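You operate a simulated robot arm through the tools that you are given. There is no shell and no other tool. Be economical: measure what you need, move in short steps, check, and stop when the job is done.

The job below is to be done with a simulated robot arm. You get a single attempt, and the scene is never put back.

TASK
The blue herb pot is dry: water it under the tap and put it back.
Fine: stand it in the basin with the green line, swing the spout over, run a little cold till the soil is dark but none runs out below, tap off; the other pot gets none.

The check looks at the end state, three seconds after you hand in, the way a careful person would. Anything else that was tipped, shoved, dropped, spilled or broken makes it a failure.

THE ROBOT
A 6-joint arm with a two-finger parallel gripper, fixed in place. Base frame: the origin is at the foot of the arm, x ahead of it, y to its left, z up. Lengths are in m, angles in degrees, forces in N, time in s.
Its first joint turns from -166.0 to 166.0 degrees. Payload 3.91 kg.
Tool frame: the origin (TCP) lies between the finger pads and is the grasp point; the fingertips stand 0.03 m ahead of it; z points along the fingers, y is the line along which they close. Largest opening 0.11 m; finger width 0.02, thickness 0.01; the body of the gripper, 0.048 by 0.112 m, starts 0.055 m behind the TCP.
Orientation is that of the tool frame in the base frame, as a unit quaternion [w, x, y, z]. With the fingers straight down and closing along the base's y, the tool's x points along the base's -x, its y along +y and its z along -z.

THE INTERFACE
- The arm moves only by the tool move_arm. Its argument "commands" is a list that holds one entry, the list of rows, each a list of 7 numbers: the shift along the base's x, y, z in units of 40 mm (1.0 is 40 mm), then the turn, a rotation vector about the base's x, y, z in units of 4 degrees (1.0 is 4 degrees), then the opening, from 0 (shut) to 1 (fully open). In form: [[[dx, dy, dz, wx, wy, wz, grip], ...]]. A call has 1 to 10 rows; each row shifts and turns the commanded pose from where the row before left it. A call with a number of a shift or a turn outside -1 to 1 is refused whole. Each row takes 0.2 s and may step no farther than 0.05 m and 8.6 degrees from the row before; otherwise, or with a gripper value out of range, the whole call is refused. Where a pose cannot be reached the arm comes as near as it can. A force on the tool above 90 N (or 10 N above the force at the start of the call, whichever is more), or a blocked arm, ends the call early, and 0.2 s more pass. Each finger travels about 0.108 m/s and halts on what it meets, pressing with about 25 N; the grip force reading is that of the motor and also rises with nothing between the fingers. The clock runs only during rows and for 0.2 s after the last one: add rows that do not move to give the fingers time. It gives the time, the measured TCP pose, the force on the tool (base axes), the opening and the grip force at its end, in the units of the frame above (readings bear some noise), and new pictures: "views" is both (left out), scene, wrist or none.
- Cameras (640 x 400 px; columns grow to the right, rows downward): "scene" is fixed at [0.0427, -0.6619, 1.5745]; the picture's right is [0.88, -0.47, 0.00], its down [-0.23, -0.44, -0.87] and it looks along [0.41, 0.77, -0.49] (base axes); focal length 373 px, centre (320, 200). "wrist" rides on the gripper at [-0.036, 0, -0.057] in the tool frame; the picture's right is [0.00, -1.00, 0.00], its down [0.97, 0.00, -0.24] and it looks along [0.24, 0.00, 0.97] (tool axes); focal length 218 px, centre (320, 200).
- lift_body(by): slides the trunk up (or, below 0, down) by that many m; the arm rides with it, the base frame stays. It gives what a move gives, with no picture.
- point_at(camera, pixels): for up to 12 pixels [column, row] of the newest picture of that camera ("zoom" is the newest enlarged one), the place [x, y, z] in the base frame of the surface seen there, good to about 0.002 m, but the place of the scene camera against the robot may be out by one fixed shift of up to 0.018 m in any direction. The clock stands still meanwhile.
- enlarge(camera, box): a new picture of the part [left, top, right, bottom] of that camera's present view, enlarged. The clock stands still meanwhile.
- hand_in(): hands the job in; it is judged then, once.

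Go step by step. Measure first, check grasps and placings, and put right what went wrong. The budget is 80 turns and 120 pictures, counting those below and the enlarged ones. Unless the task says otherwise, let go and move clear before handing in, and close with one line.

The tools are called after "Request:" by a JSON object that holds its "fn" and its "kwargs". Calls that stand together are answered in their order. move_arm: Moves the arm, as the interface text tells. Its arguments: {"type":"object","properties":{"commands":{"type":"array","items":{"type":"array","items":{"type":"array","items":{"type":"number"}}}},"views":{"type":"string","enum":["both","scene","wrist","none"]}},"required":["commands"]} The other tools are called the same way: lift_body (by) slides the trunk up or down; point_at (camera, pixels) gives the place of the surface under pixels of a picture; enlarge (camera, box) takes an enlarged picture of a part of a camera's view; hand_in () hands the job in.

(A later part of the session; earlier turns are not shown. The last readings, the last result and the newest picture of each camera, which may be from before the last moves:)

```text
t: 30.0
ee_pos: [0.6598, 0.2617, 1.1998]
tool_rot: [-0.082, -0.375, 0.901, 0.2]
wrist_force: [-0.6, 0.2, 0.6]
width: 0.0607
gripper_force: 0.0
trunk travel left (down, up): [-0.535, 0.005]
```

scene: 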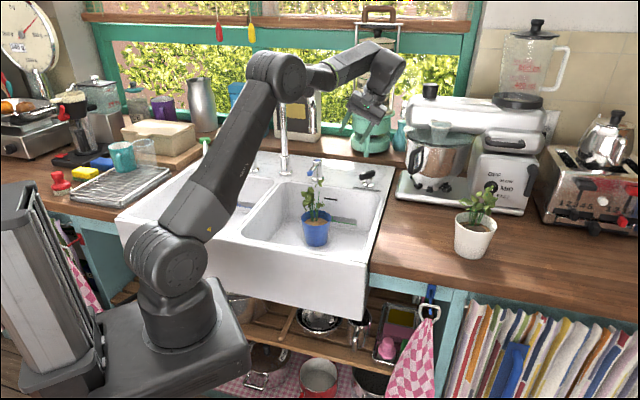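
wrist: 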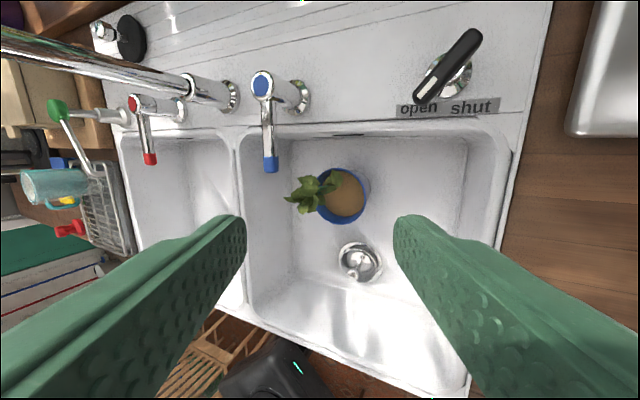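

I have a clear view: blue lever tip at (270,165) and the spout to its left. I'll move to a point above the lever along the tilted axis.

Request:
{"fn": "move_arm", "kwargs": {"commands": [[[0.58, 0.6, 0, 0, 0, 0, 0.55], [-0.42, 0.41, -0.39, 0, 0, 0, 0.55], [-0.42, 0.41, -0.39, 0, 0, 0, 0.55], [-0.42, 0.41, -0.39, 0, 0, 0, 0.55], [-0.42, 0.41, -0.38, 0, 0, 0, 0.55], [0, 0, 0, 0, 0, 0, 0.55]]]}}

```text
t: 31.4
ee_pos: [0.6152, 0.3505, 1.1382]
tool_rot: [-0.083, -0.374, 0.901, 0.201]
wrist_force: [0.1, 0.0, -0.4]
width: 0.0606
gripper_force: 0.1
trunk travel left (down, up): [-0.535, 0.005]
```

scene: 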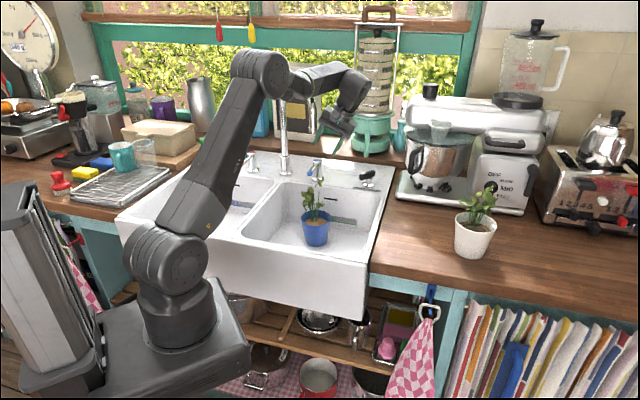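
wrist: 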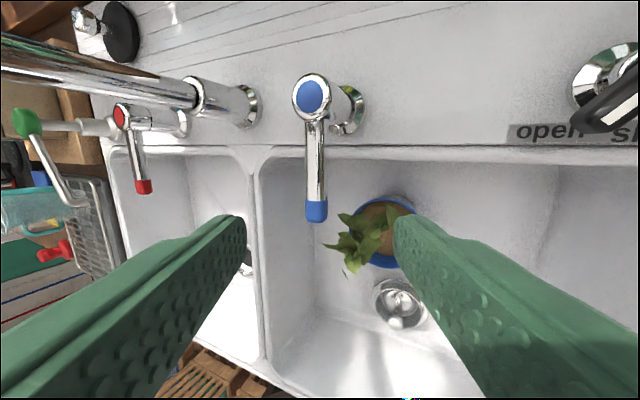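

The lever is between the fingers. I'll advance down along the axis to straddle it.

Request:
{"fn": "move_arm", "kwargs": {"commands": [[[-0.07, 0.25, -0.49, 0, 0, 0, 0.55], [-0.159, 0.1625, -0.49, 0, 0, 0, 0.55], [-0.159, 0.1625, -0.49, 0, 0, 0, 0.55], [-0.159, 0.1625, -0.49, 0, 0, 0, 0.55], [-0.159, 0.1625, -0.49, 0, 0, 0, 0.55], [0, 0, 0, 0, 0, 0, 0.55]]]}}

Request:
{"fn": "enlarge", "kwargs": {"camera": "scene", "box": [265, 75, 405, 255]}}

```text
t: 32.8
ee_pos: [0.5872, 0.3866, 1.0398]
tool_rot: [-0.085, -0.374, 0.902, 0.201]
wrist_force: [-1.0, -0.5, 0.1]
width: 0.0604
gripper_force: 0.1
trunk travel left (down, up): [-0.535, 0.005]
```

scene: 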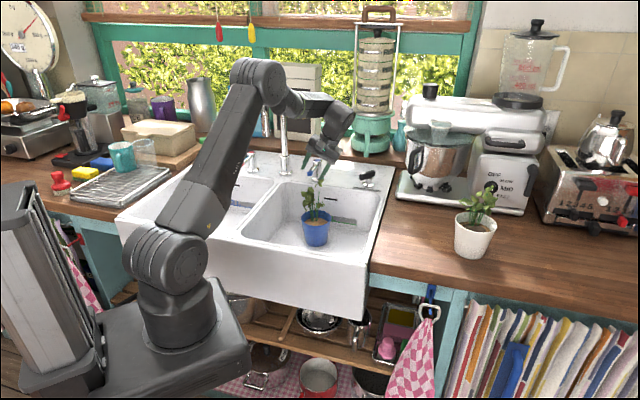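
wrist: 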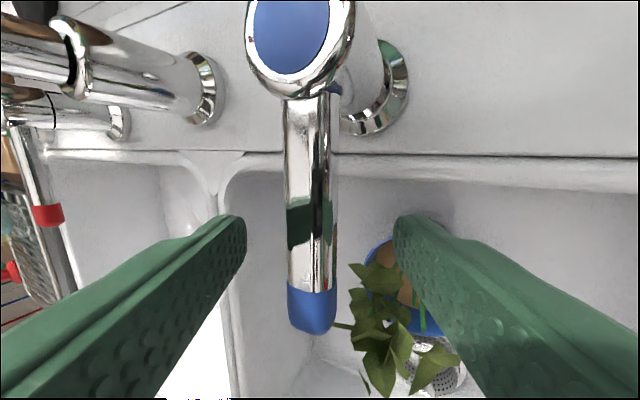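

```text
2.22 times, centred on (335, 165) of scene
```

zoom: 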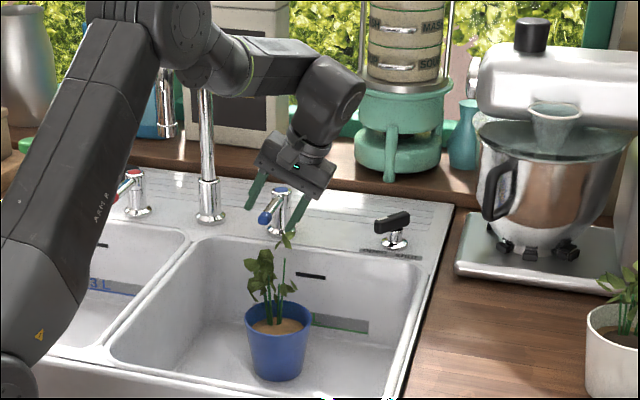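

The spout tip seems to appear at zoom (165,130), left of its column, so the arm may have nudged it. I'll enlarge to check.

Request:
{"fn": "enlarge", "kwargs": {"camera": "scene", "box": [240, 60, 360, 180]}}

Request:
{"fn": "point_at", "kwargs": {"camera": "zoom", "pixels": [[165, 130], [165, 100], [205, 150]]}}

```text
3.33 times, centred on (300, 120) of scene
```

zoom: 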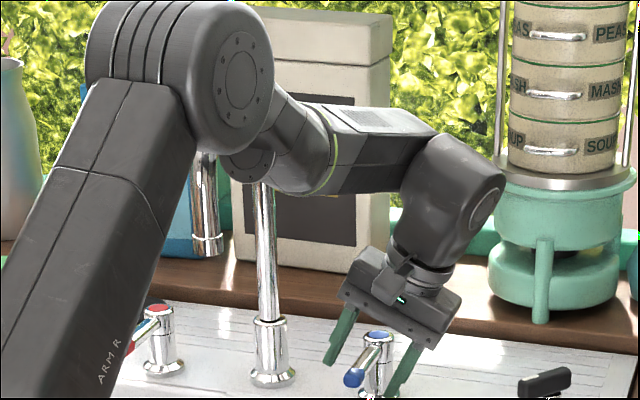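

```text
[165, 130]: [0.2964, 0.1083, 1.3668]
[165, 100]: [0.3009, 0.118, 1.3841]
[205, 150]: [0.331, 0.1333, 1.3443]
```

Request:
{"fn": "point_at", "kwargs": {"camera": "zoom", "pixels": [[207, 240], [206, 200], [204, 165], [265, 230], [300, 150], [370, 160], [450, 200]]}}

```text
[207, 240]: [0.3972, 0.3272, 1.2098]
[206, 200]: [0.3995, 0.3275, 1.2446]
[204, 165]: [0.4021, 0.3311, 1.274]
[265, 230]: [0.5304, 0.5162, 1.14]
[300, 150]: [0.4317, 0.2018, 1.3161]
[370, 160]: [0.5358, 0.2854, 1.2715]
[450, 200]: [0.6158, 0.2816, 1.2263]
```

The forearm, low over the basin, pushed the spout back; its tip is now near (0.41, 0.355). The lever needs an approach from the left, under the arch. First I'll retrace my path out.

Request:
{"fn": "move_arm", "kwargs": {"commands": [[[0.159, -0.1625, 0.49, 0, 0, 0, 0.55], [0.159, -0.1625, 0.49, 0, 0, 0, 0.55], [0.159, -0.1625, 0.49, 0, 0, 0, 0.55], [0.159, -0.1625, 0.49, 0, 0, 0, 0.55], [0.07, -0.25, 0.49, 0, 0, 0, 0.55], [0.42, -0.41, 0.39, 0, 0, 0, 0.55], [0.42, -0.41, 0.39, 0, 0, 0, 0.55], [0.42, -0.41, 0.39, 0, 0, 0, 0.55], [0.42, -0.41, 0.38, 0, 0, 0, 0.55], [-0.58, -0.6, 0, 0, 0, 0, 0.55]]], "views": "none"}}

Request:
{"fn": "move_arm", "kwargs": {"commands": [[[-0.5, -0.1, 0.571, -0.626, -0.637, 0, 0.55], [-0.5, -0.1, 0.571, -0.626, -0.637, 0, 0.55], [-0.5, -0.1, 0.571, -0.626, -0.637, 0, 0.55], [-0.5, -0.1, 0.571, -0.626, -0.637, 0, 0.55], [-0.5, 0, 0.571, -0.626, -0.637, 0, 1], [-0.5, 0, 0.571, -0.626, -0.637, 0, 1], [-0.5, 0, 0.571, -0.626, -0.637, 0, 1], [0, 0, 0, 0, 0, 0, 1]]]}}

```text
t: 35.0
ee_pos: [0.6587, 0.2599, 1.202]
tool_rot: [-0.081, -0.375, 0.902, 0.201]
wrist_force: [-0.5, 0.2, 0.2]
width: 0.0604
gripper_force: 0.0
trunk travel left (down, up): [-0.535, 0.005]
```

```text
t: 36.8
ee_pos: [0.5209, 0.2452, 1.3593]
tool_rot: [0.002, -0.384, 0.923, 0.0]
wrist_force: [-0.2, 0.0, -0.4]
width: 0.1101
gripper_force: 0.0
trunk travel left (down, up): [-0.535, 0.005]
```

scene: 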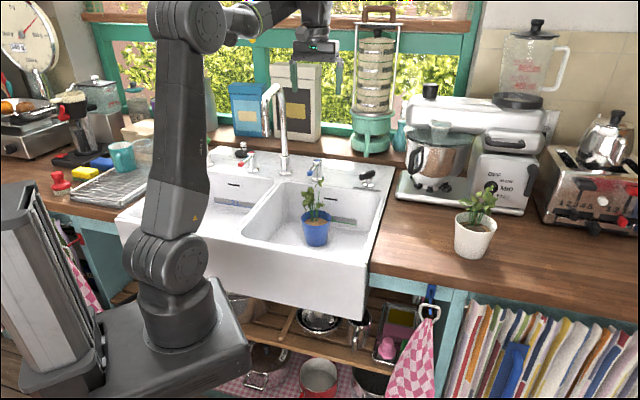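
wrist: 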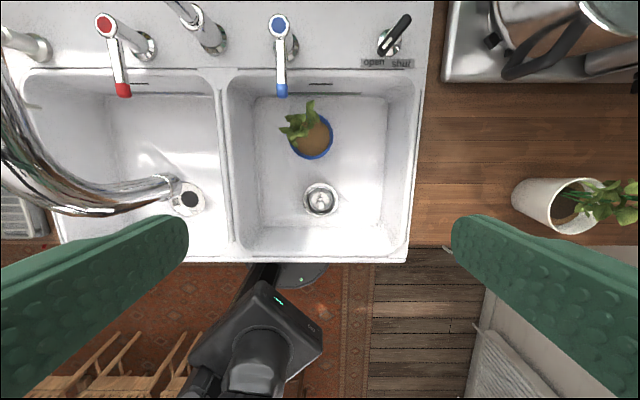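

The spout rests at about −126°. I'll straddle it again at (0.44, 0.39).

Request:
{"fn": "move_arm", "kwargs": {"commands": [[[-0.5, 0.9, 0, 0, 0, 0, 1], [-0.5, 0.9, 0, 0, 0, 0, 1], [-0.5, 0.9, 0, 0, 0, 0, 1], [-0.5, 0.9, 0, 0, 0, 0, 1], [0, 0, 0, 0, 0, 0, 1]]], "views": "wrist"}}

```text
t: 38.0
ee_pos: [0.4407, 0.3898, 1.359]
tool_rot: [0.002, -0.384, 0.923, 0.002]
wrist_force: [1.2, 0.0, 0.6]
width: 0.1099
gripper_force: 0.1
trunk travel left (down, up): [-0.535, 0.005]
```

wrist: 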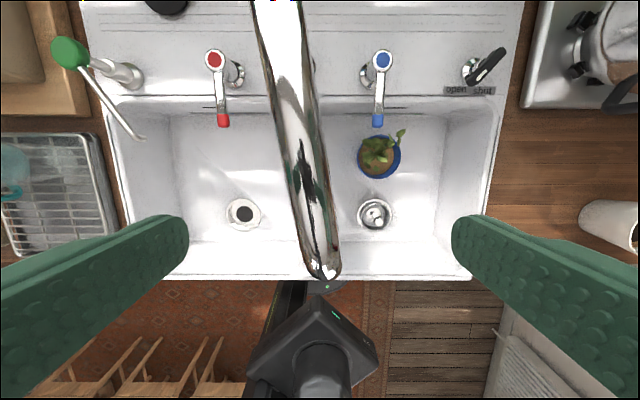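

The fingers are centred over the tube. I'll lower and swing the spout back over the pot.

Request:
{"fn": "move_arm", "kwargs": {"commands": [[[0, 0, -0.75, 0, 0, 0, 1], [0, 0, -0.75, 0, 0, 0, 1], [0.5875, -0.3825, 0, 0, 0, 0, 1], [0.7025, -0.27, 0, 0, 0, 0, 1], [0.74, -0.1425, 0, 0, 0, 0, 1], [0.68, -0.02, 0, 0, 0, 0, 1], [0, 0, 0, 0, 0, 0, 1]]], "views": "scene"}}

Request:
{"fn": "enlarge", "kwargs": {"camera": "scene", "box": [265, 75, 365, 255]}}

Request:
{"fn": "point_at", "kwargs": {"camera": "zoom", "pixels": [[318, 126], [317, 105], [311, 126], [324, 126]]}}

```text
t: 39.6
ee_pos: [0.5469, 0.3571, 1.2998]
tool_rot: [0.003, -0.384, 0.923, 0.001]
wrist_force: [-0.5, 0.4, 1.0]
width: 0.1098
gripper_force: 0.0
trunk travel left (down, up): [-0.535, 0.005]
```

scene: 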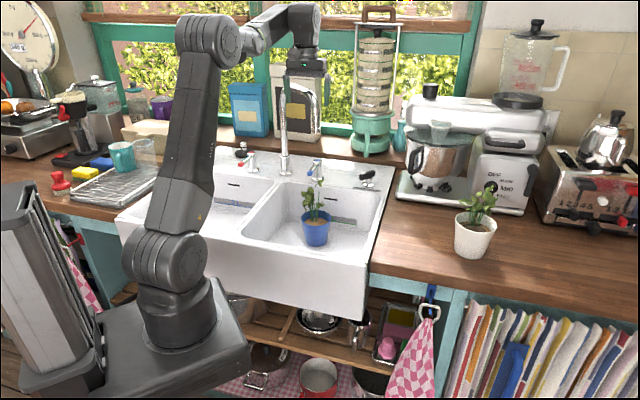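

```text
2.22 times, centred on (315, 165) of scene
```

zoom: 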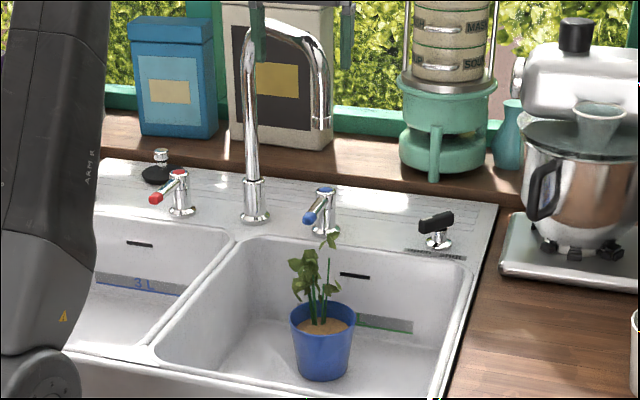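

```text
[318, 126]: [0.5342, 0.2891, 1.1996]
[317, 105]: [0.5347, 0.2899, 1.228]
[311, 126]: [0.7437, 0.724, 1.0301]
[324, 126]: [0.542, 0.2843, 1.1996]
```

The spout mouth is back over the pot. I'll slide out, then reorient to yaw 10°, tilted 40°, left of the spout.

Request:
{"fn": "move_arm", "kwargs": {"commands": [[[0, -0.875, 0, 0, 0, 0, 1], [0, -0.875, 0, 0, 0, 0, 1], [0, -0.875, 0, 0, 0, 0, 1], [0, -0.875, 0, 0, 0, 0, 1], [-0.5, 0, 0, 0, 0, -0.972, 0.8], [-0.5, 0, 0, 0, 0, -0.972, 0.6], [-0.5, 0.1, 0, 0, 0, -0.972, 0.55], [-0.5, 0.2, 0, 0, 0, -0.972, 0.55], [-0.5, 0.2, 0, 0, 0, -0.972, 0.55], [-0.5, 0.2, 0, 0, 0, -0.972, 0.55]]], "views": "none"}}

Request:
{"fn": "move_arm", "kwargs": {"commands": [[[0, 0.2, -0.35, 0, 0, -0.972, 0.55], [0, 0.2, -0.35, 0, 0, -0.972, 0.55], [0, 0.2, -0.35, 0, 0, -0.972, 0.55], [0, 0.2, -0.35, 0.174, -0.98, 0, 0.55], [0, 0.2, -0.35, 0.174, -0.98, 0, 0.55], [0, 0.2, -0.35, 0.174, -0.98, 0, 0.55], [0, 0.2, -0.35, 0.174, -0.98, 0, 0.55], [0, 0.2, -0.35, 0.174, -0.98, 0, 0.55], [0, 0.2, -0.35, 0.174, -0.98, 0, 0.55], [0, 0.2, -0.35, 0.174, -0.98, 0, 0.55]]], "views": "none"}}

Request:
{"fn": "move_arm", "kwargs": {"commands": [[[0, 0, 0, 0.174, -0.98, 0, 0.55], [0, 0, 0, 0.174, -0.98, 0, 0.55], [0, 0, 0, 0.174, -0.98, 0, 0.55], [0, 0, 0, 0, 0, 0, 0.55]]]}}

```text
t: 41.8
ee_pos: [0.4258, 0.2442, 1.2998]
tool_rot: [0.003, -0.189, 0.982, 0.0]
wrist_force: [0.5, -0.3, 0.9]
width: 0.0607
gripper_force: 0.0
trunk travel left (down, up): [-0.535, 0.005]
```

```text
t: 44.0
ee_pos: [0.4278, 0.3244, 1.1585]
tool_rot: [0.243, -0.087, 0.966, 0.023]
wrist_force: [-0.4, 0.4, 0.5]
width: 0.0605
gripper_force: 0.1
trunk travel left (down, up): [-0.535, 0.005]
```

```text
t: 45.0
ee_pos: [0.4283, 0.3253, 1.1587]
tool_rot: [0.341, -0.084, 0.936, 0.032]
wrist_force: [-0.1, 0.2, 0.0]
width: 0.0603
gripper_force: 0.0
trunk travel left (down, up): [-0.535, 0.005]
```

scene: 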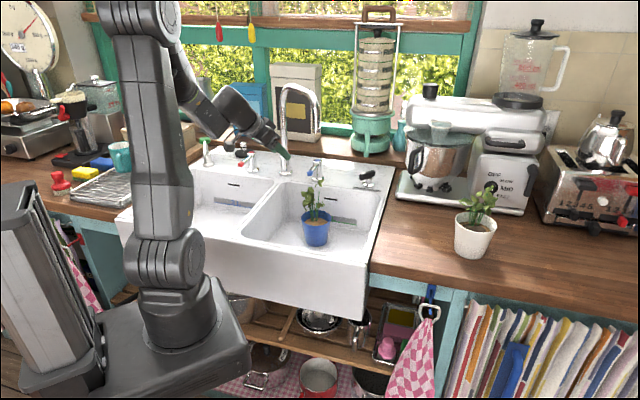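
wrist: 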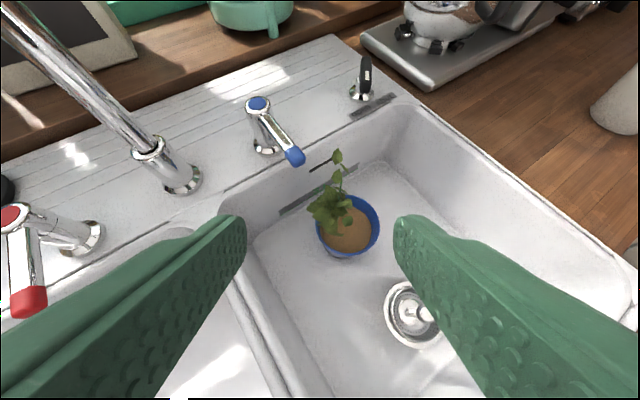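

The spout is undisturbed and the cold lever is at (275,130) in the wrist view. I'll go to the pre-lever point.

Request:
{"fn": "move_arm", "kwargs": {"commands": [[[0.3, 0.5, -0.1, 0, 0, 0, 0.55], [0.6, 0.5, -0.3, 0, 0, 0, 0.55], [0.8, 0.43, -0.4, 0, 0, 0, 0.55], [0, 0, 0, 0, 0, 0, 0.55]]]}}

```text
t: 46.0
ee_pos: [0.4967, 0.3816, 1.1271]
tool_rot: [0.341, -0.084, 0.936, 0.031]
wrist_force: [1.1, -0.3, -0.1]
width: 0.0606
gripper_force: 0.0
trunk travel left (down, up): [-0.535, 0.005]
```

scene: 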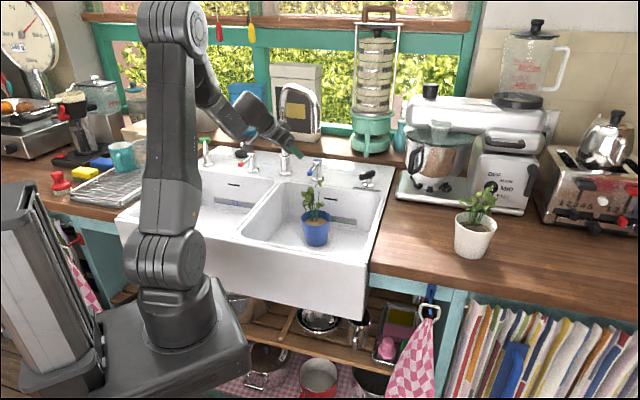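
wrist: 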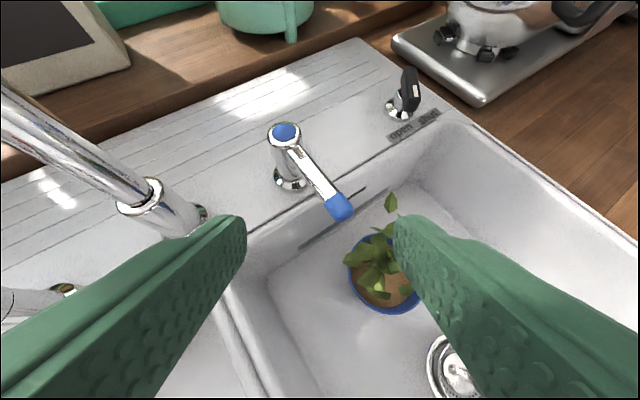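

Request:
{"fn": "move_arm", "kwargs": {"commands": [[[0.443, 0.1, -0.536, 0, 0, 0, 0.55], [0.443, 0.1, -0.536, 0, 0, 0, 0.55], [0.443, 0.1, -0.536, 0, 0, 0, 0.55], [0.443, 0.1, -0.4, 0, 0, 0, 0.55], [0, 0, 0, 0, 0, 0, 0.55]]]}}

Request:
{"fn": "enlarge", "kwargs": {"camera": "scene", "box": [240, 75, 380, 255]}}

```text
t: 47.2
ee_pos: [0.564, 0.3956, 1.063]
tool_rot: [0.352, -0.08, 0.932, 0.035]
wrist_force: [-6.1, -9.8, 85.7]
width: 0.0634
gripper_force: 3.1
trunk travel left (down, up): [-0.535, 0.005]
```

scene: 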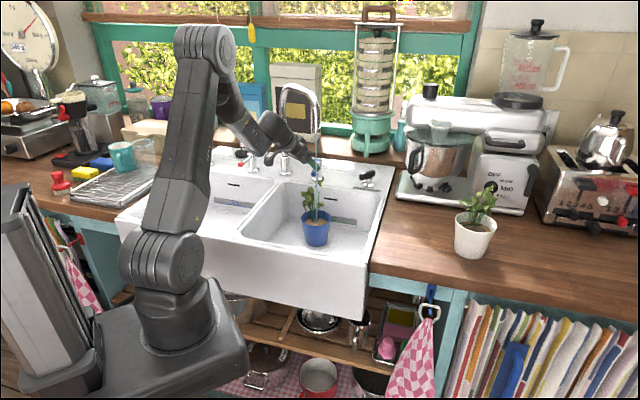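
wrist: 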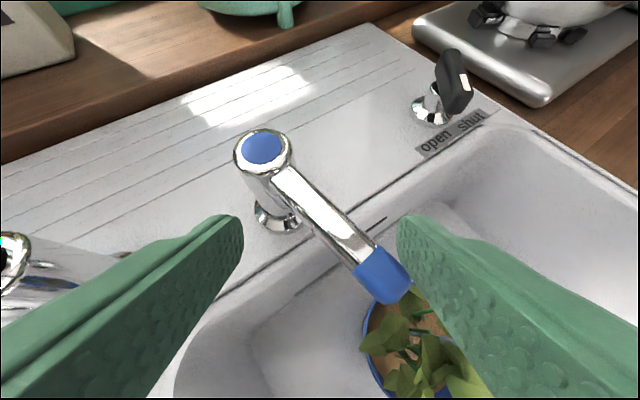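

```text
2.22 times, centred on (310, 165) of scene
```

zoom: 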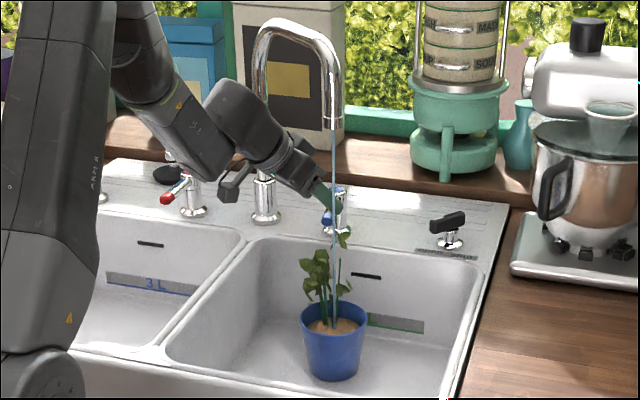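

My right finger pressed on the lever end (86 N) and water is now running onto the pot's soil. The clock is stopped, so I'll measure where the lever is now.

Request:
{"fn": "point_at", "kwargs": {"camera": "wrist", "pixels": [[265, 147], [300, 195], [340, 235], [370, 265], [390, 280], [405, 300], [400, 225], [415, 290]]}}

Request:
{"fn": "enlarge", "kwargs": {"camera": "scene", "box": [290, 150, 350, 250]}}

Request:
{"fn": "enlarge", "kwargs": {"camera": "wrist", "box": [200, 100, 480, 400]}}

```text
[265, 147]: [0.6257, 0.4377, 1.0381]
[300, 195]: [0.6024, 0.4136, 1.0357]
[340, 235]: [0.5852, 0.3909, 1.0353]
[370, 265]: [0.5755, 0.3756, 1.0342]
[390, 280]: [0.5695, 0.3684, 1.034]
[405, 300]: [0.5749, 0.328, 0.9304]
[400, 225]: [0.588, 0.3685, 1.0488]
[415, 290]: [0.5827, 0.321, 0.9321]
```

```text
4.00 times, centred on (320, 200) of scene
```

zoom: 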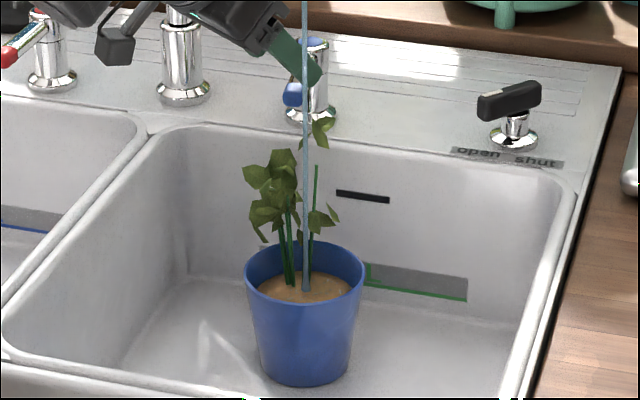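

```text
1.33 times, centred on (340, 250) of wrist
```

zoom: 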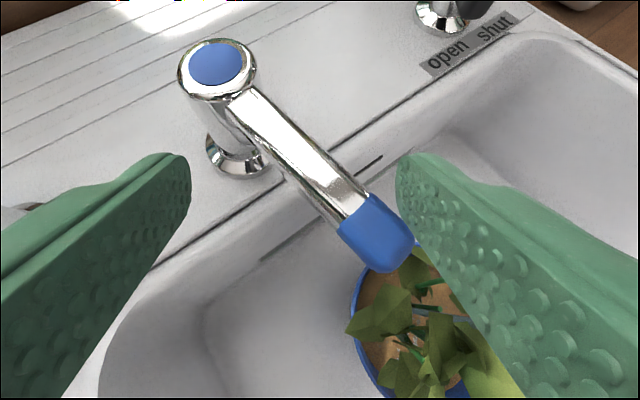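

The lever turned about 9° to the right, giving a thin stream that lands in the pot. The soil is still pale. I'll lift the finger off, open slightly and shift right so I can push the lever back, checking the soil as I go.

Request:
{"fn": "move_arm", "kwargs": {"commands": [[[0, 0, 0.6, 0, 0, 0, 0.7], [0.75, 0.21, 0.1, 0, 0, 0, 0.7]]], "views": "wrist"}}

Request:
{"fn": "enlarge", "kwargs": {"camera": "scene", "box": [280, 100, 360, 260]}}

```text
t: 47.8
ee_pos: [0.5964, 0.4056, 1.0722]
tool_rot: [0.339, -0.083, 0.936, 0.03]
wrist_force: [0.2, 0.2, 0.0]
width: 0.0771
gripper_force: 0.0
trunk travel left (down, up): [-0.535, 0.005]
```

wrist: 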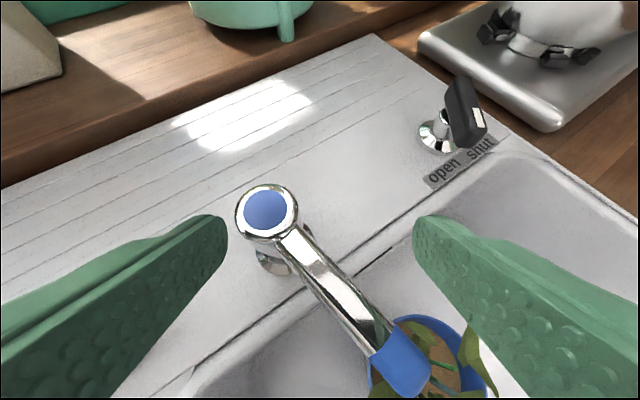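

```text
2.50 times, centred on (320, 180) of scene
```

zoom: 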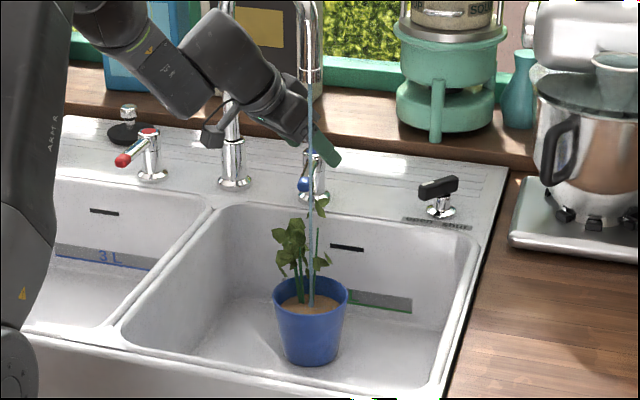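

The lever lies between the fingers and the soil is only just starting to wet. I'll lower so the fingers straddle it, keeping clear of the spindle head.

Request:
{"fn": "move_arm", "kwargs": {"commands": [[[-0.15, -0.2, -0.6, 0, 0, 0, 0.7], [0, 0, -0.65, 0, 0, 0, 0.7]]], "views": "wrist"}}

Request:
{"fn": "enlarge", "kwargs": {"camera": "scene", "box": [290, 150, 350, 250]}}

```text
t: 48.4
ee_pos: [0.5891, 0.3981, 1.024]
tool_rot: [0.341, -0.084, 0.936, 0.031]
wrist_force: [0.6, -0.7, -0.2]
width: 0.077
gripper_force: 0.0
trunk travel left (down, up): [-0.535, 0.005]
```

wrist: 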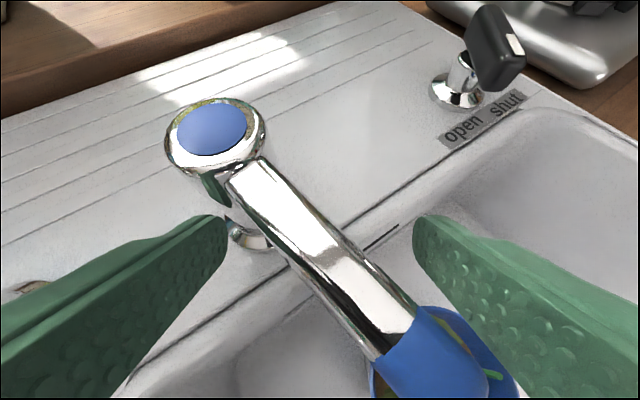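

```text
4.00 times, centred on (320, 200) of scene
```

zoom: 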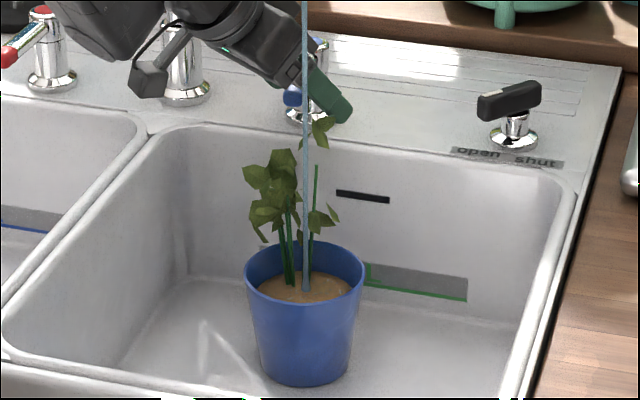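

The fingers straddle the lever, so I can shut it at any moment. The soil is slightly darker after about 1.4 s of flow, so I'll wait about 1 s and check.

Request:
{"fn": "move_arm", "kwargs": {"commands": [[[0, 0, 0, 0, 0, 0, 0.7], [0, 0, 0, 0, 0, 0, 0.7], [0, 0, 0, 0, 0, 0, 0.7], [0, 0, 0, 0, 0, 0, 0.7]]], "views": "none"}}

Request:
{"fn": "enlarge", "kwargs": {"camera": "scene", "box": [290, 150, 350, 250]}}

```text
t: 49.4
ee_pos: [0.5902, 0.3981, 1.0243]
tool_rot: [0.341, -0.084, 0.936, 0.031]
wrist_force: [-4.9, -1.5, -3.5]
width: 0.0764
gripper_force: 0.0
trunk travel left (down, up): [-0.535, 0.005]
```

```text
4.00 times, centred on (320, 200) of scene
```

zoom: 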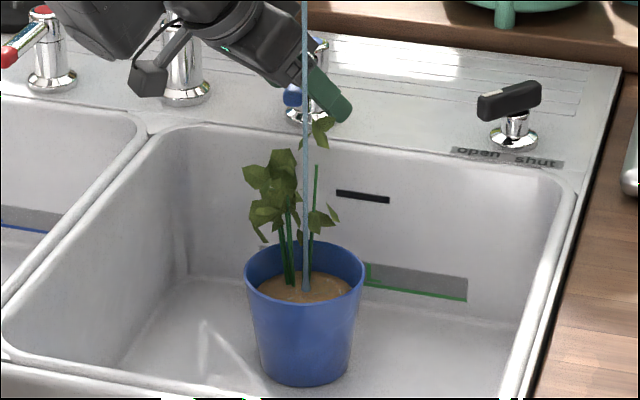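

Request:
{"fn": "move_arm", "kwargs": {"commands": [[[0, 0, 0, 0, 0, 0, 0.7], [0, 0, 0, 0, 0, 0, 0.7], [0, 0, 0, 0, 0, 0, 0.7], [0, 0, 0, 0, 0, 0, 0.7], [0, 0, 0, 0, 0, 0, 0.7], [0, 0, 0, 0, 0, 0, 0.7]]], "views": "none"}}

Request:
{"fn": "enlarge", "kwargs": {"camera": "scene", "box": [300, 205, 332, 250]}}

```text
t: 50.8
ee_pos: [0.5904, 0.3975, 1.0255]
tool_rot: [0.342, -0.083, 0.936, 0.03]
wrist_force: [-8.1, -2.8, -5.7]
width: 0.0769
gripper_force: 0.0
trunk travel left (down, up): [-0.535, 0.005]
```

```text
8.89 times, centred on (316, 228) of scene
```

zoom: 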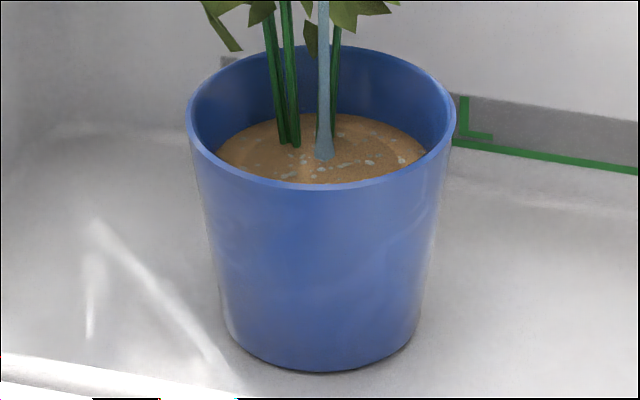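

The soil is mid-brown and wetting, with no water around the pot's foot. I'll run about 1.4 s more.

Request:
{"fn": "move_arm", "kwargs": {"commands": [[[-0.03, 0, 0, 0, 0, 0, 0.7], [0, 0, 0, 0, 0, 0, 0.7], [0, 0, 0, 0, 0, 0, 0.7], [0, 0, 0, 0, 0, 0, 0.7], [0, 0, 0, 0, 0, 0, 0.7], [0, 0, 0, 0, 0, 0, 0.7]]], "views": "none"}}

Request:
{"fn": "enlarge", "kwargs": {"camera": "scene", "box": [300, 205, 332, 250]}}

```text
t: 52.2
ee_pos: [0.5904, 0.3986, 1.0246]
tool_rot: [0.341, -0.083, 0.936, 0.03]
wrist_force: [0.7, 0.0, 0.3]
width: 0.0772
gripper_force: 0.0
trunk travel left (down, up): [-0.535, 0.005]
```

```text
8.89 times, centred on (316, 228) of scene
```

zoom: 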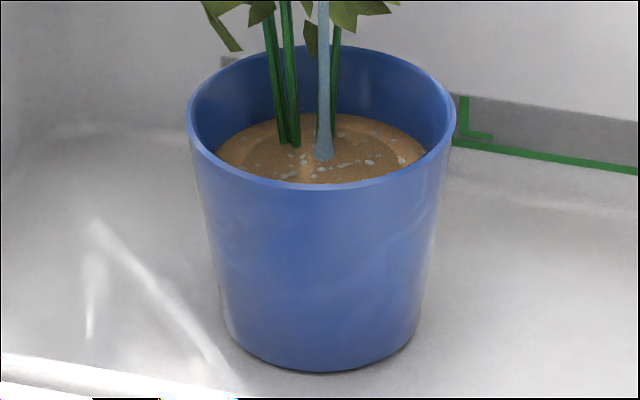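

Darkening is slow but steady, so I'll run another 2 s.

Request:
{"fn": "move_arm", "kwargs": {"commands": [[[0, 0, 0, 0, 0, 0, 0.7], [0, 0, 0, 0, 0, 0, 0.7], [0, 0, 0, 0, 0, 0, 0.7], [0, 0, 0, 0, 0, 0, 0.7], [0, 0, 0, 0, 0, 0, 0.7], [0, 0, 0, 0, 0, 0, 0.7], [0, 0, 0, 0, 0, 0, 0.7], [0, 0, 0, 0, 0, 0, 0.7], [0, 0, 0, 0, 0, 0, 0.7]]], "views": "none"}}

Request:
{"fn": "enlarge", "kwargs": {"camera": "scene", "box": [300, 205, 332, 250]}}

Request:
{"fn": "enlarge", "kwargs": {"camera": "scene", "box": [450, 190, 500, 265]}}

```text
t: 54.2
ee_pos: [0.5903, 0.3996, 1.0248]
tool_rot: [0.342, -0.083, 0.935, 0.03]
wrist_force: [0.1, -0.2, 0.2]
width: 0.0769
gripper_force: 0.0
trunk travel left (down, up): [-0.535, 0.005]
```

```text
8.89 times, centred on (316, 228) of scene
```

zoom: 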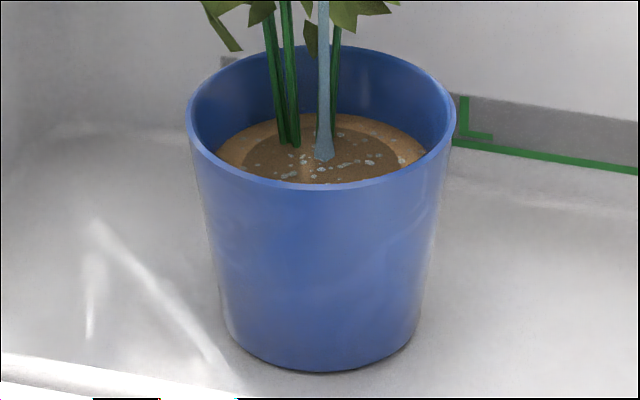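

```text
5.33 times, centred on (475, 228) of scene
```

zoom: 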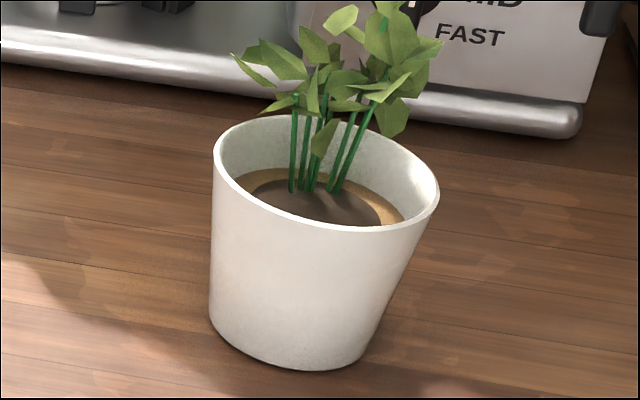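

A dark disc with a pale rim is forming, like the white pot's damp soil but not quite as dark. I'll run 1.4 s more and recheck.

Request:
{"fn": "move_arm", "kwargs": {"commands": [[[0, 0, 0, 0, 0, 0, 0.7], [0, 0, 0, 0, 0, 0, 0.7], [0, 0, 0, 0, 0, 0, 0.7], [0, 0, 0, 0, 0, 0, 0.7], [0, 0, 0, 0, 0, 0, 0.7], [0, 0, 0, 0, 0, 0, 0.7]]], "views": "none"}}

Request:
{"fn": "enlarge", "kwargs": {"camera": "scene", "box": [300, 205, 332, 250]}}

```text
t: 55.6
ee_pos: [0.5903, 0.3984, 1.0251]
tool_rot: [0.341, -0.084, 0.936, 0.031]
wrist_force: [0.4, 0.8, 0.6]
width: 0.0769
gripper_force: 0.0
trunk travel left (down, up): [-0.535, 0.005]
```

```text
8.89 times, centred on (316, 228) of scene
```

zoom: 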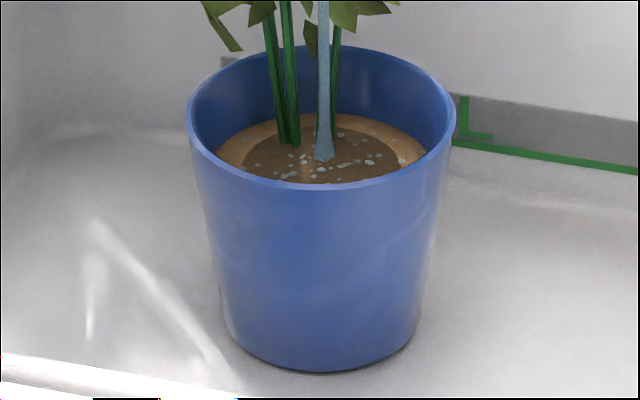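

The soil is now dark. I'll shut the tap by pushing the lever back left with the right finger.

Request:
{"fn": "move_arm", "kwargs": {"commands": [[[-0.2, 0.17, 0, 0, 0, 0, 0.7], [-0.14, 0.12, 0, 0, 0, 0, 0.7], [-0.1, 0.085, 0, 0, 0, 0, 0.7]]], "views": "wrist"}}

Request:
{"fn": "enlarge", "kwargs": {"camera": "scene", "box": [290, 120, 350, 250]}}

```text
t: 56.4
ee_pos: [0.5767, 0.4101, 1.0263]
tool_rot: [0.341, -0.082, 0.936, 0.031]
wrist_force: [26.0, -13.0, 10.4]
width: 0.0854
gripper_force: 8.2
trunk travel left (down, up): [-0.535, 0.005]
```

wrist: 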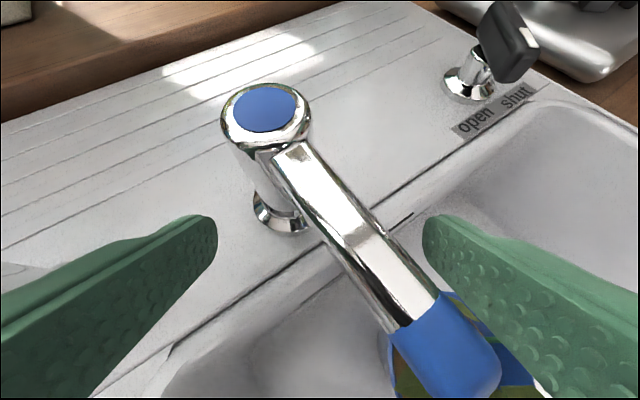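

```text
3.08 times, centred on (320, 185) of scene
```

zoom: 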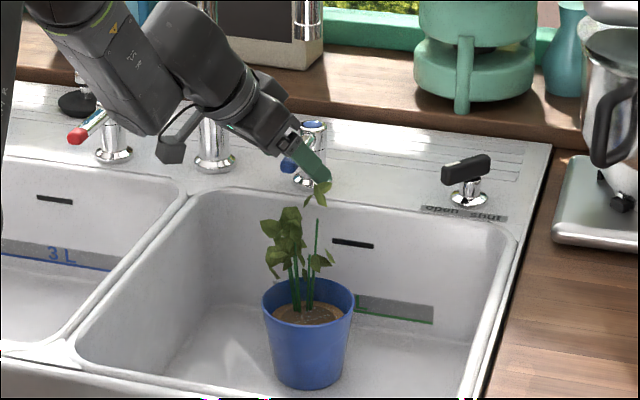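

The stream has stopped and the lever is against its closed stop. I'll check the lever angle and the soil.

Request:
{"fn": "point_at", "kwargs": {"camera": "wrist", "pixels": [[266, 108], [315, 180], [375, 255], [410, 300]]}}

Request:
{"fn": "enlarge", "kwargs": {"camera": "scene", "box": [300, 205, 332, 250]}}

```text
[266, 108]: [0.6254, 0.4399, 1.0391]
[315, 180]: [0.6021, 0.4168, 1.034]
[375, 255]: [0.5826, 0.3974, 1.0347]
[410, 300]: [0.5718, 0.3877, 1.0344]
```

```text
8.89 times, centred on (316, 228) of scene
```

zoom: 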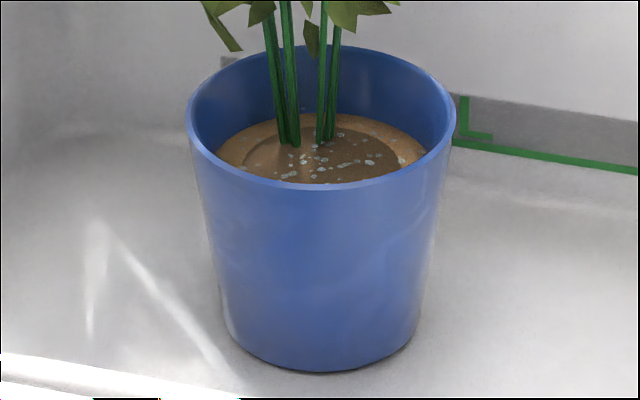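

The lever is back at its off angle (45°). I'll relieve the contact, wait a moment and compare soil darkness with the white pot.

Request:
{"fn": "move_arm", "kwargs": {"commands": [[[0.2, -0.17, 0, 0, 0, 0, 0.7], [0, 0, 0, 0, 0, 0, 0.7], [0, 0, 0, 0, 0, 0, 0.7], [0, 0, 0, 0, 0, 0, 0.7]]], "views": "wrist"}}

Request:
{"fn": "enlarge", "kwargs": {"camera": "scene", "box": [300, 205, 332, 250]}}

```text
t: 57.4
ee_pos: [0.5797, 0.4074, 1.0249]
tool_rot: [0.34, -0.083, 0.936, 0.031]
wrist_force: [-0.1, -0.3, -0.5]
width: 0.0769
gripper_force: 0.0
trunk travel left (down, up): [-0.535, 0.005]
```

wrist: 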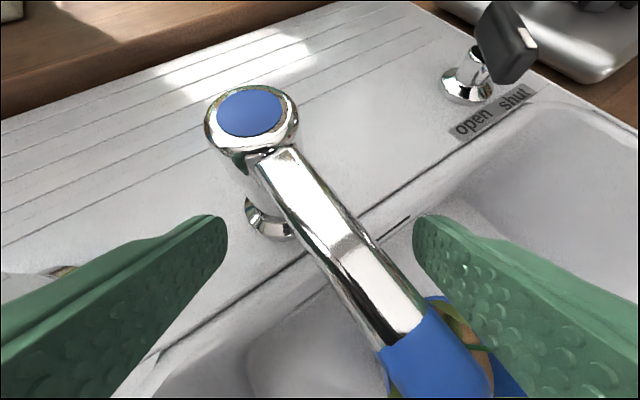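

```text
8.89 times, centred on (316, 228) of scene
```

zoom: 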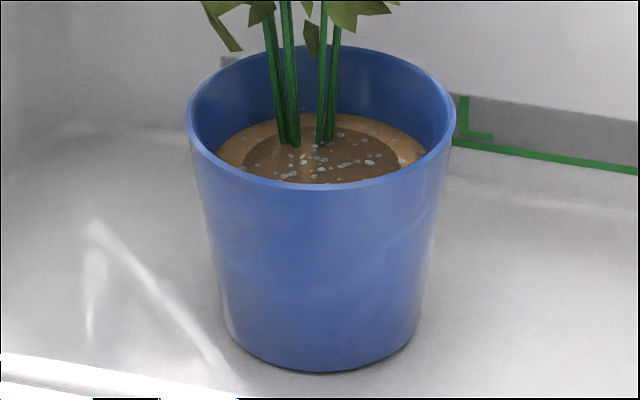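

Request:
{"fn": "move_arm", "kwargs": {"commands": [[[0, 0, 0, 0, 0, 0, 0.7], [0, 0, 0, 0, 0, 0, 0.7], [0, 0, 0, 0, 0, 0, 0.7], [0, 0, 0, 0, 0, 0, 0.7], [0, 0, 0, 0, 0, 0, 0.7], [0, 0, 0, 0, 0, 0, 0.7], [0, 0, 0, 0, 0, 0, 0.7], [0, 0, 0, 0, 0, 0, 0.7], [0, 0, 0, 0, 0, 0, 0.7]]], "views": "none"}}

Request:
{"fn": "enlarge", "kwargs": {"camera": "scene", "box": [300, 205, 332, 250]}}

```text
t: 59.4
ee_pos: [0.5801, 0.4087, 1.0252]
tool_rot: [0.341, -0.084, 0.936, 0.031]
wrist_force: [-0.4, -0.1, -0.1]
width: 0.0771
gripper_force: 0.1
trunk travel left (down, up): [-0.535, 0.005]
```

```text
8.89 times, centred on (316, 228) of scene
```

zoom: 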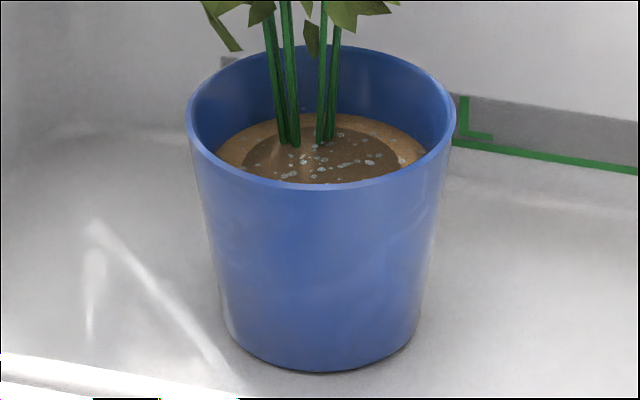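

The soil has settled to dark brown but still looks a shade lighter than the damp white pot. I'll give one short extra splash, first re-centring the fingers closely around the lever.

Request:
{"fn": "move_arm", "kwargs": {"commands": [[[0, -0.38, 0, 0, 0, 0, 0.7], [0, 0, 0, 0, 0, 0, 0.55], [0, 0, 0, 0, 0, 0, 0.5]]], "views": "wrist"}}

Request:
{"fn": "enlarge", "kwargs": {"camera": "scene", "box": [290, 120, 350, 250]}}

```text
t: 60.2
ee_pos: [0.5801, 0.3919, 1.026]
tool_rot: [0.342, -0.084, 0.936, 0.03]
wrist_force: [0.3, 0.3, 0.6]
width: 0.0552
gripper_force: 0.1
trunk travel left (down, up): [-0.535, 0.005]
```

wrist: 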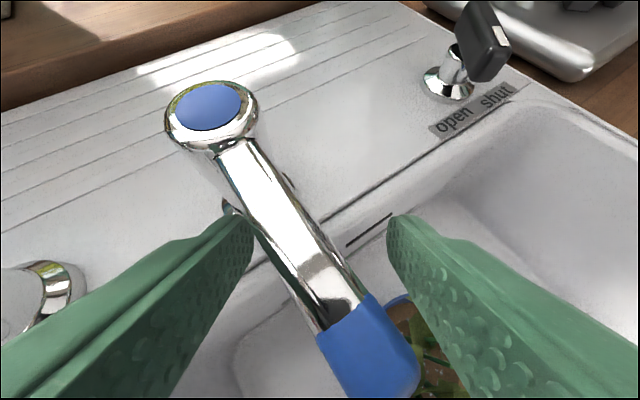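

```text
3.08 times, centred on (320, 185) of scene
```

zoom: 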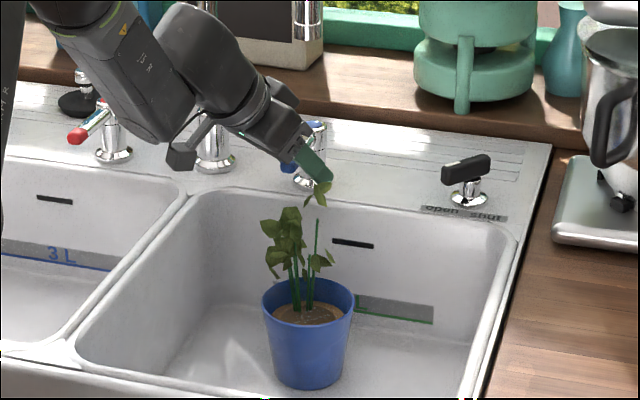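

Request:
{"fn": "move_arm", "kwargs": {"commands": [[[0.25, -0.245, 0, 0, 0, 0, 0.5], [0, 0, 0, 0, 0, 0, 0.5], [0, 0, 0, 0, 0, 0, 0.5], [0, 0, 0, 0, 0, 0, 0.5], [0, 0, 0, 0, 0, 0, 0.5]]], "views": "wrist"}}

Request:
{"fn": "enlarge", "kwargs": {"camera": "scene", "box": [290, 120, 350, 250]}}

```text
t: 61.4
ee_pos: [0.5902, 0.3805, 1.0239]
tool_rot: [0.342, -0.082, 0.936, 0.03]
wrist_force: [-8.0, -8.0, -9.3]
width: 0.0612
gripper_force: 6.1
trunk travel left (down, up): [-0.535, 0.005]
```

wrist: 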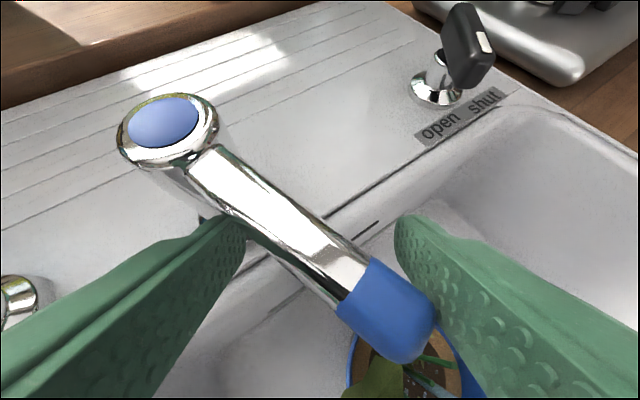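

```text
3.08 times, centred on (320, 185) of scene
```

zoom: 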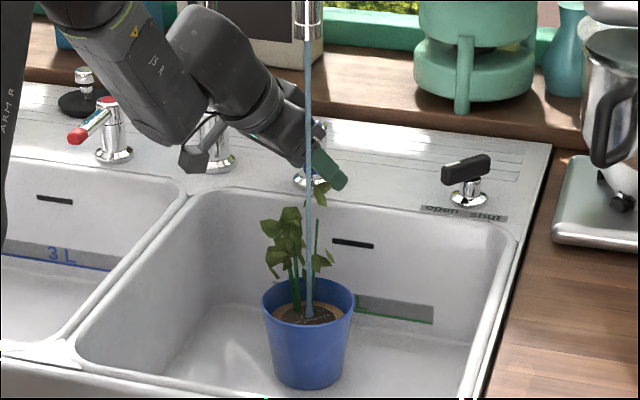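

Water is flowing more strongly and the soil is now really dark, so I'll shut it immediately.

Request:
{"fn": "move_arm", "kwargs": {"commands": [[[-0.455, 0.447, 0, 0, 0, 0, 0.5], [-0.1, 0.1, 0, 0, 0, 0, 0.5], [0, 0, 0, 0, 0, 0, 0.5]]], "views": "wrist"}}

Request:
{"fn": "enlarge", "kwargs": {"camera": "scene", "box": [290, 120, 350, 250]}}

Request:
{"fn": "enlarge", "kwargs": {"camera": "scene", "box": [300, 205, 332, 250]}}

```text
t: 62.2
ee_pos: [0.5697, 0.4015, 1.0276]
tool_rot: [0.342, -0.082, 0.936, 0.032]
wrist_force: [13.2, -28.4, 5.5]
width: 0.0697
gripper_force: 15.4
trunk travel left (down, up): [-0.535, 0.005]
```

wrist: 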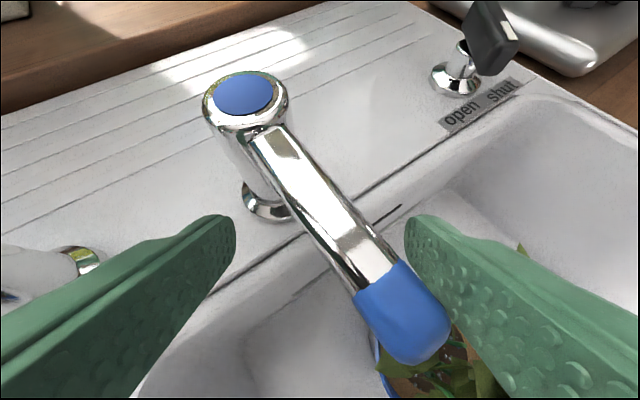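

```text
3.08 times, centred on (320, 185) of scene
```

zoom: 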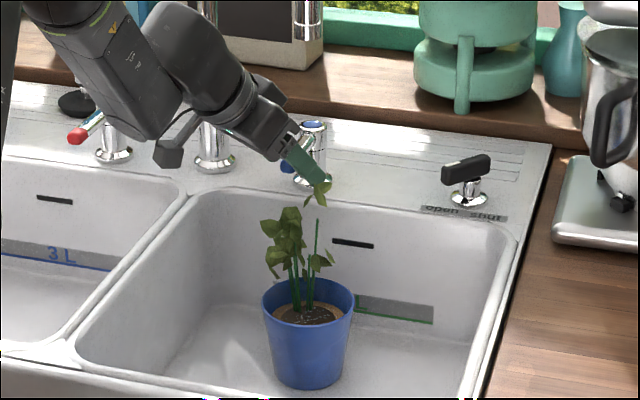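

```text
8.89 times, centred on (316, 228) of scene
```

zoom: 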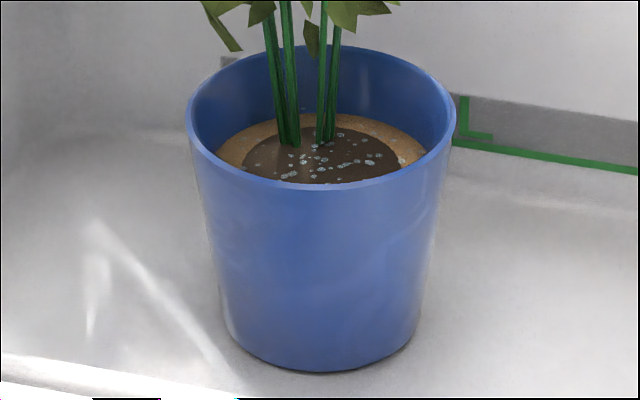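

The soil is now as dark as the white pot's, the tap is off and there is no water below the pot. I'll free the fingers by rising straight up, then back out left along the tool axis.

Request:
{"fn": "move_arm", "kwargs": {"commands": [[[0.12, -0.12, 0, 0, 0, 0, 0.6], [0, 0, 0.6, 0, 0, 0, 0.6], [0, 0, 0.7, 0, 0, 0, 0.6], [-0.5, -0.05, 0.3, 0, 0, 0, 0.6], [-0.6, -0.1, 0.4, 0, 0, 0, 0.6], [-0.7, -0.3, 0.4, 0, 0, 0, 0.6], [-0.8, -0.4, 0.3, 0, 0, 0, 0.6], [-0.8, -0.4, 0.3, 0, 0, 0, 0.6], [0, 0, 0, 0, 0, 0, 0.6]]]}}

Request:
{"fn": "enlarge", "kwargs": {"camera": "scene", "box": [240, 75, 380, 255]}}

```text
t: 64.2
ee_pos: [0.4359, 0.3489, 1.1444]
tool_rot: [0.342, -0.083, 0.935, 0.03]
wrist_force: [0.6, -0.2, 0.0]
width: 0.0659
gripper_force: 0.2
trunk travel left (down, up): [-0.535, 0.005]
```

scene: 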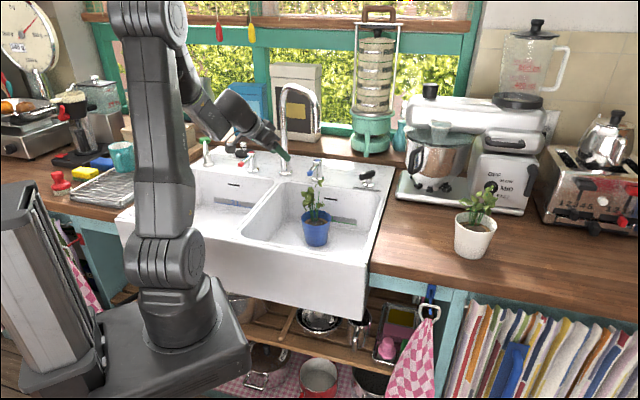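
wrist: 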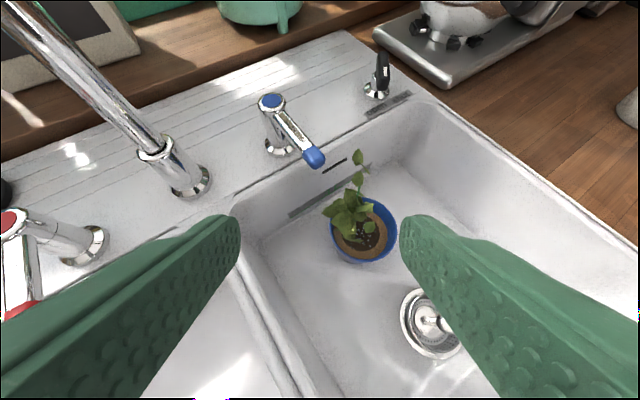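

```text
2.22 times, centred on (310, 165) of scene
```

zoom: 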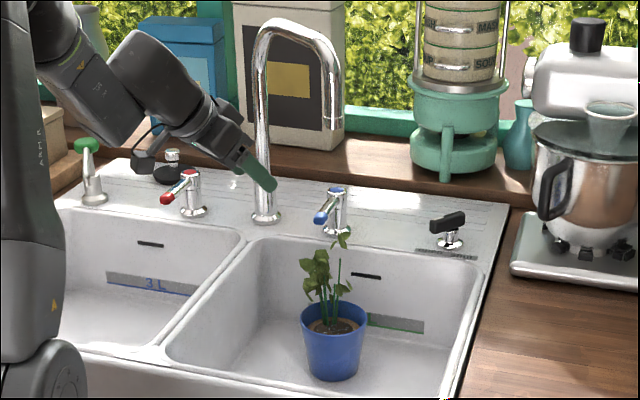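

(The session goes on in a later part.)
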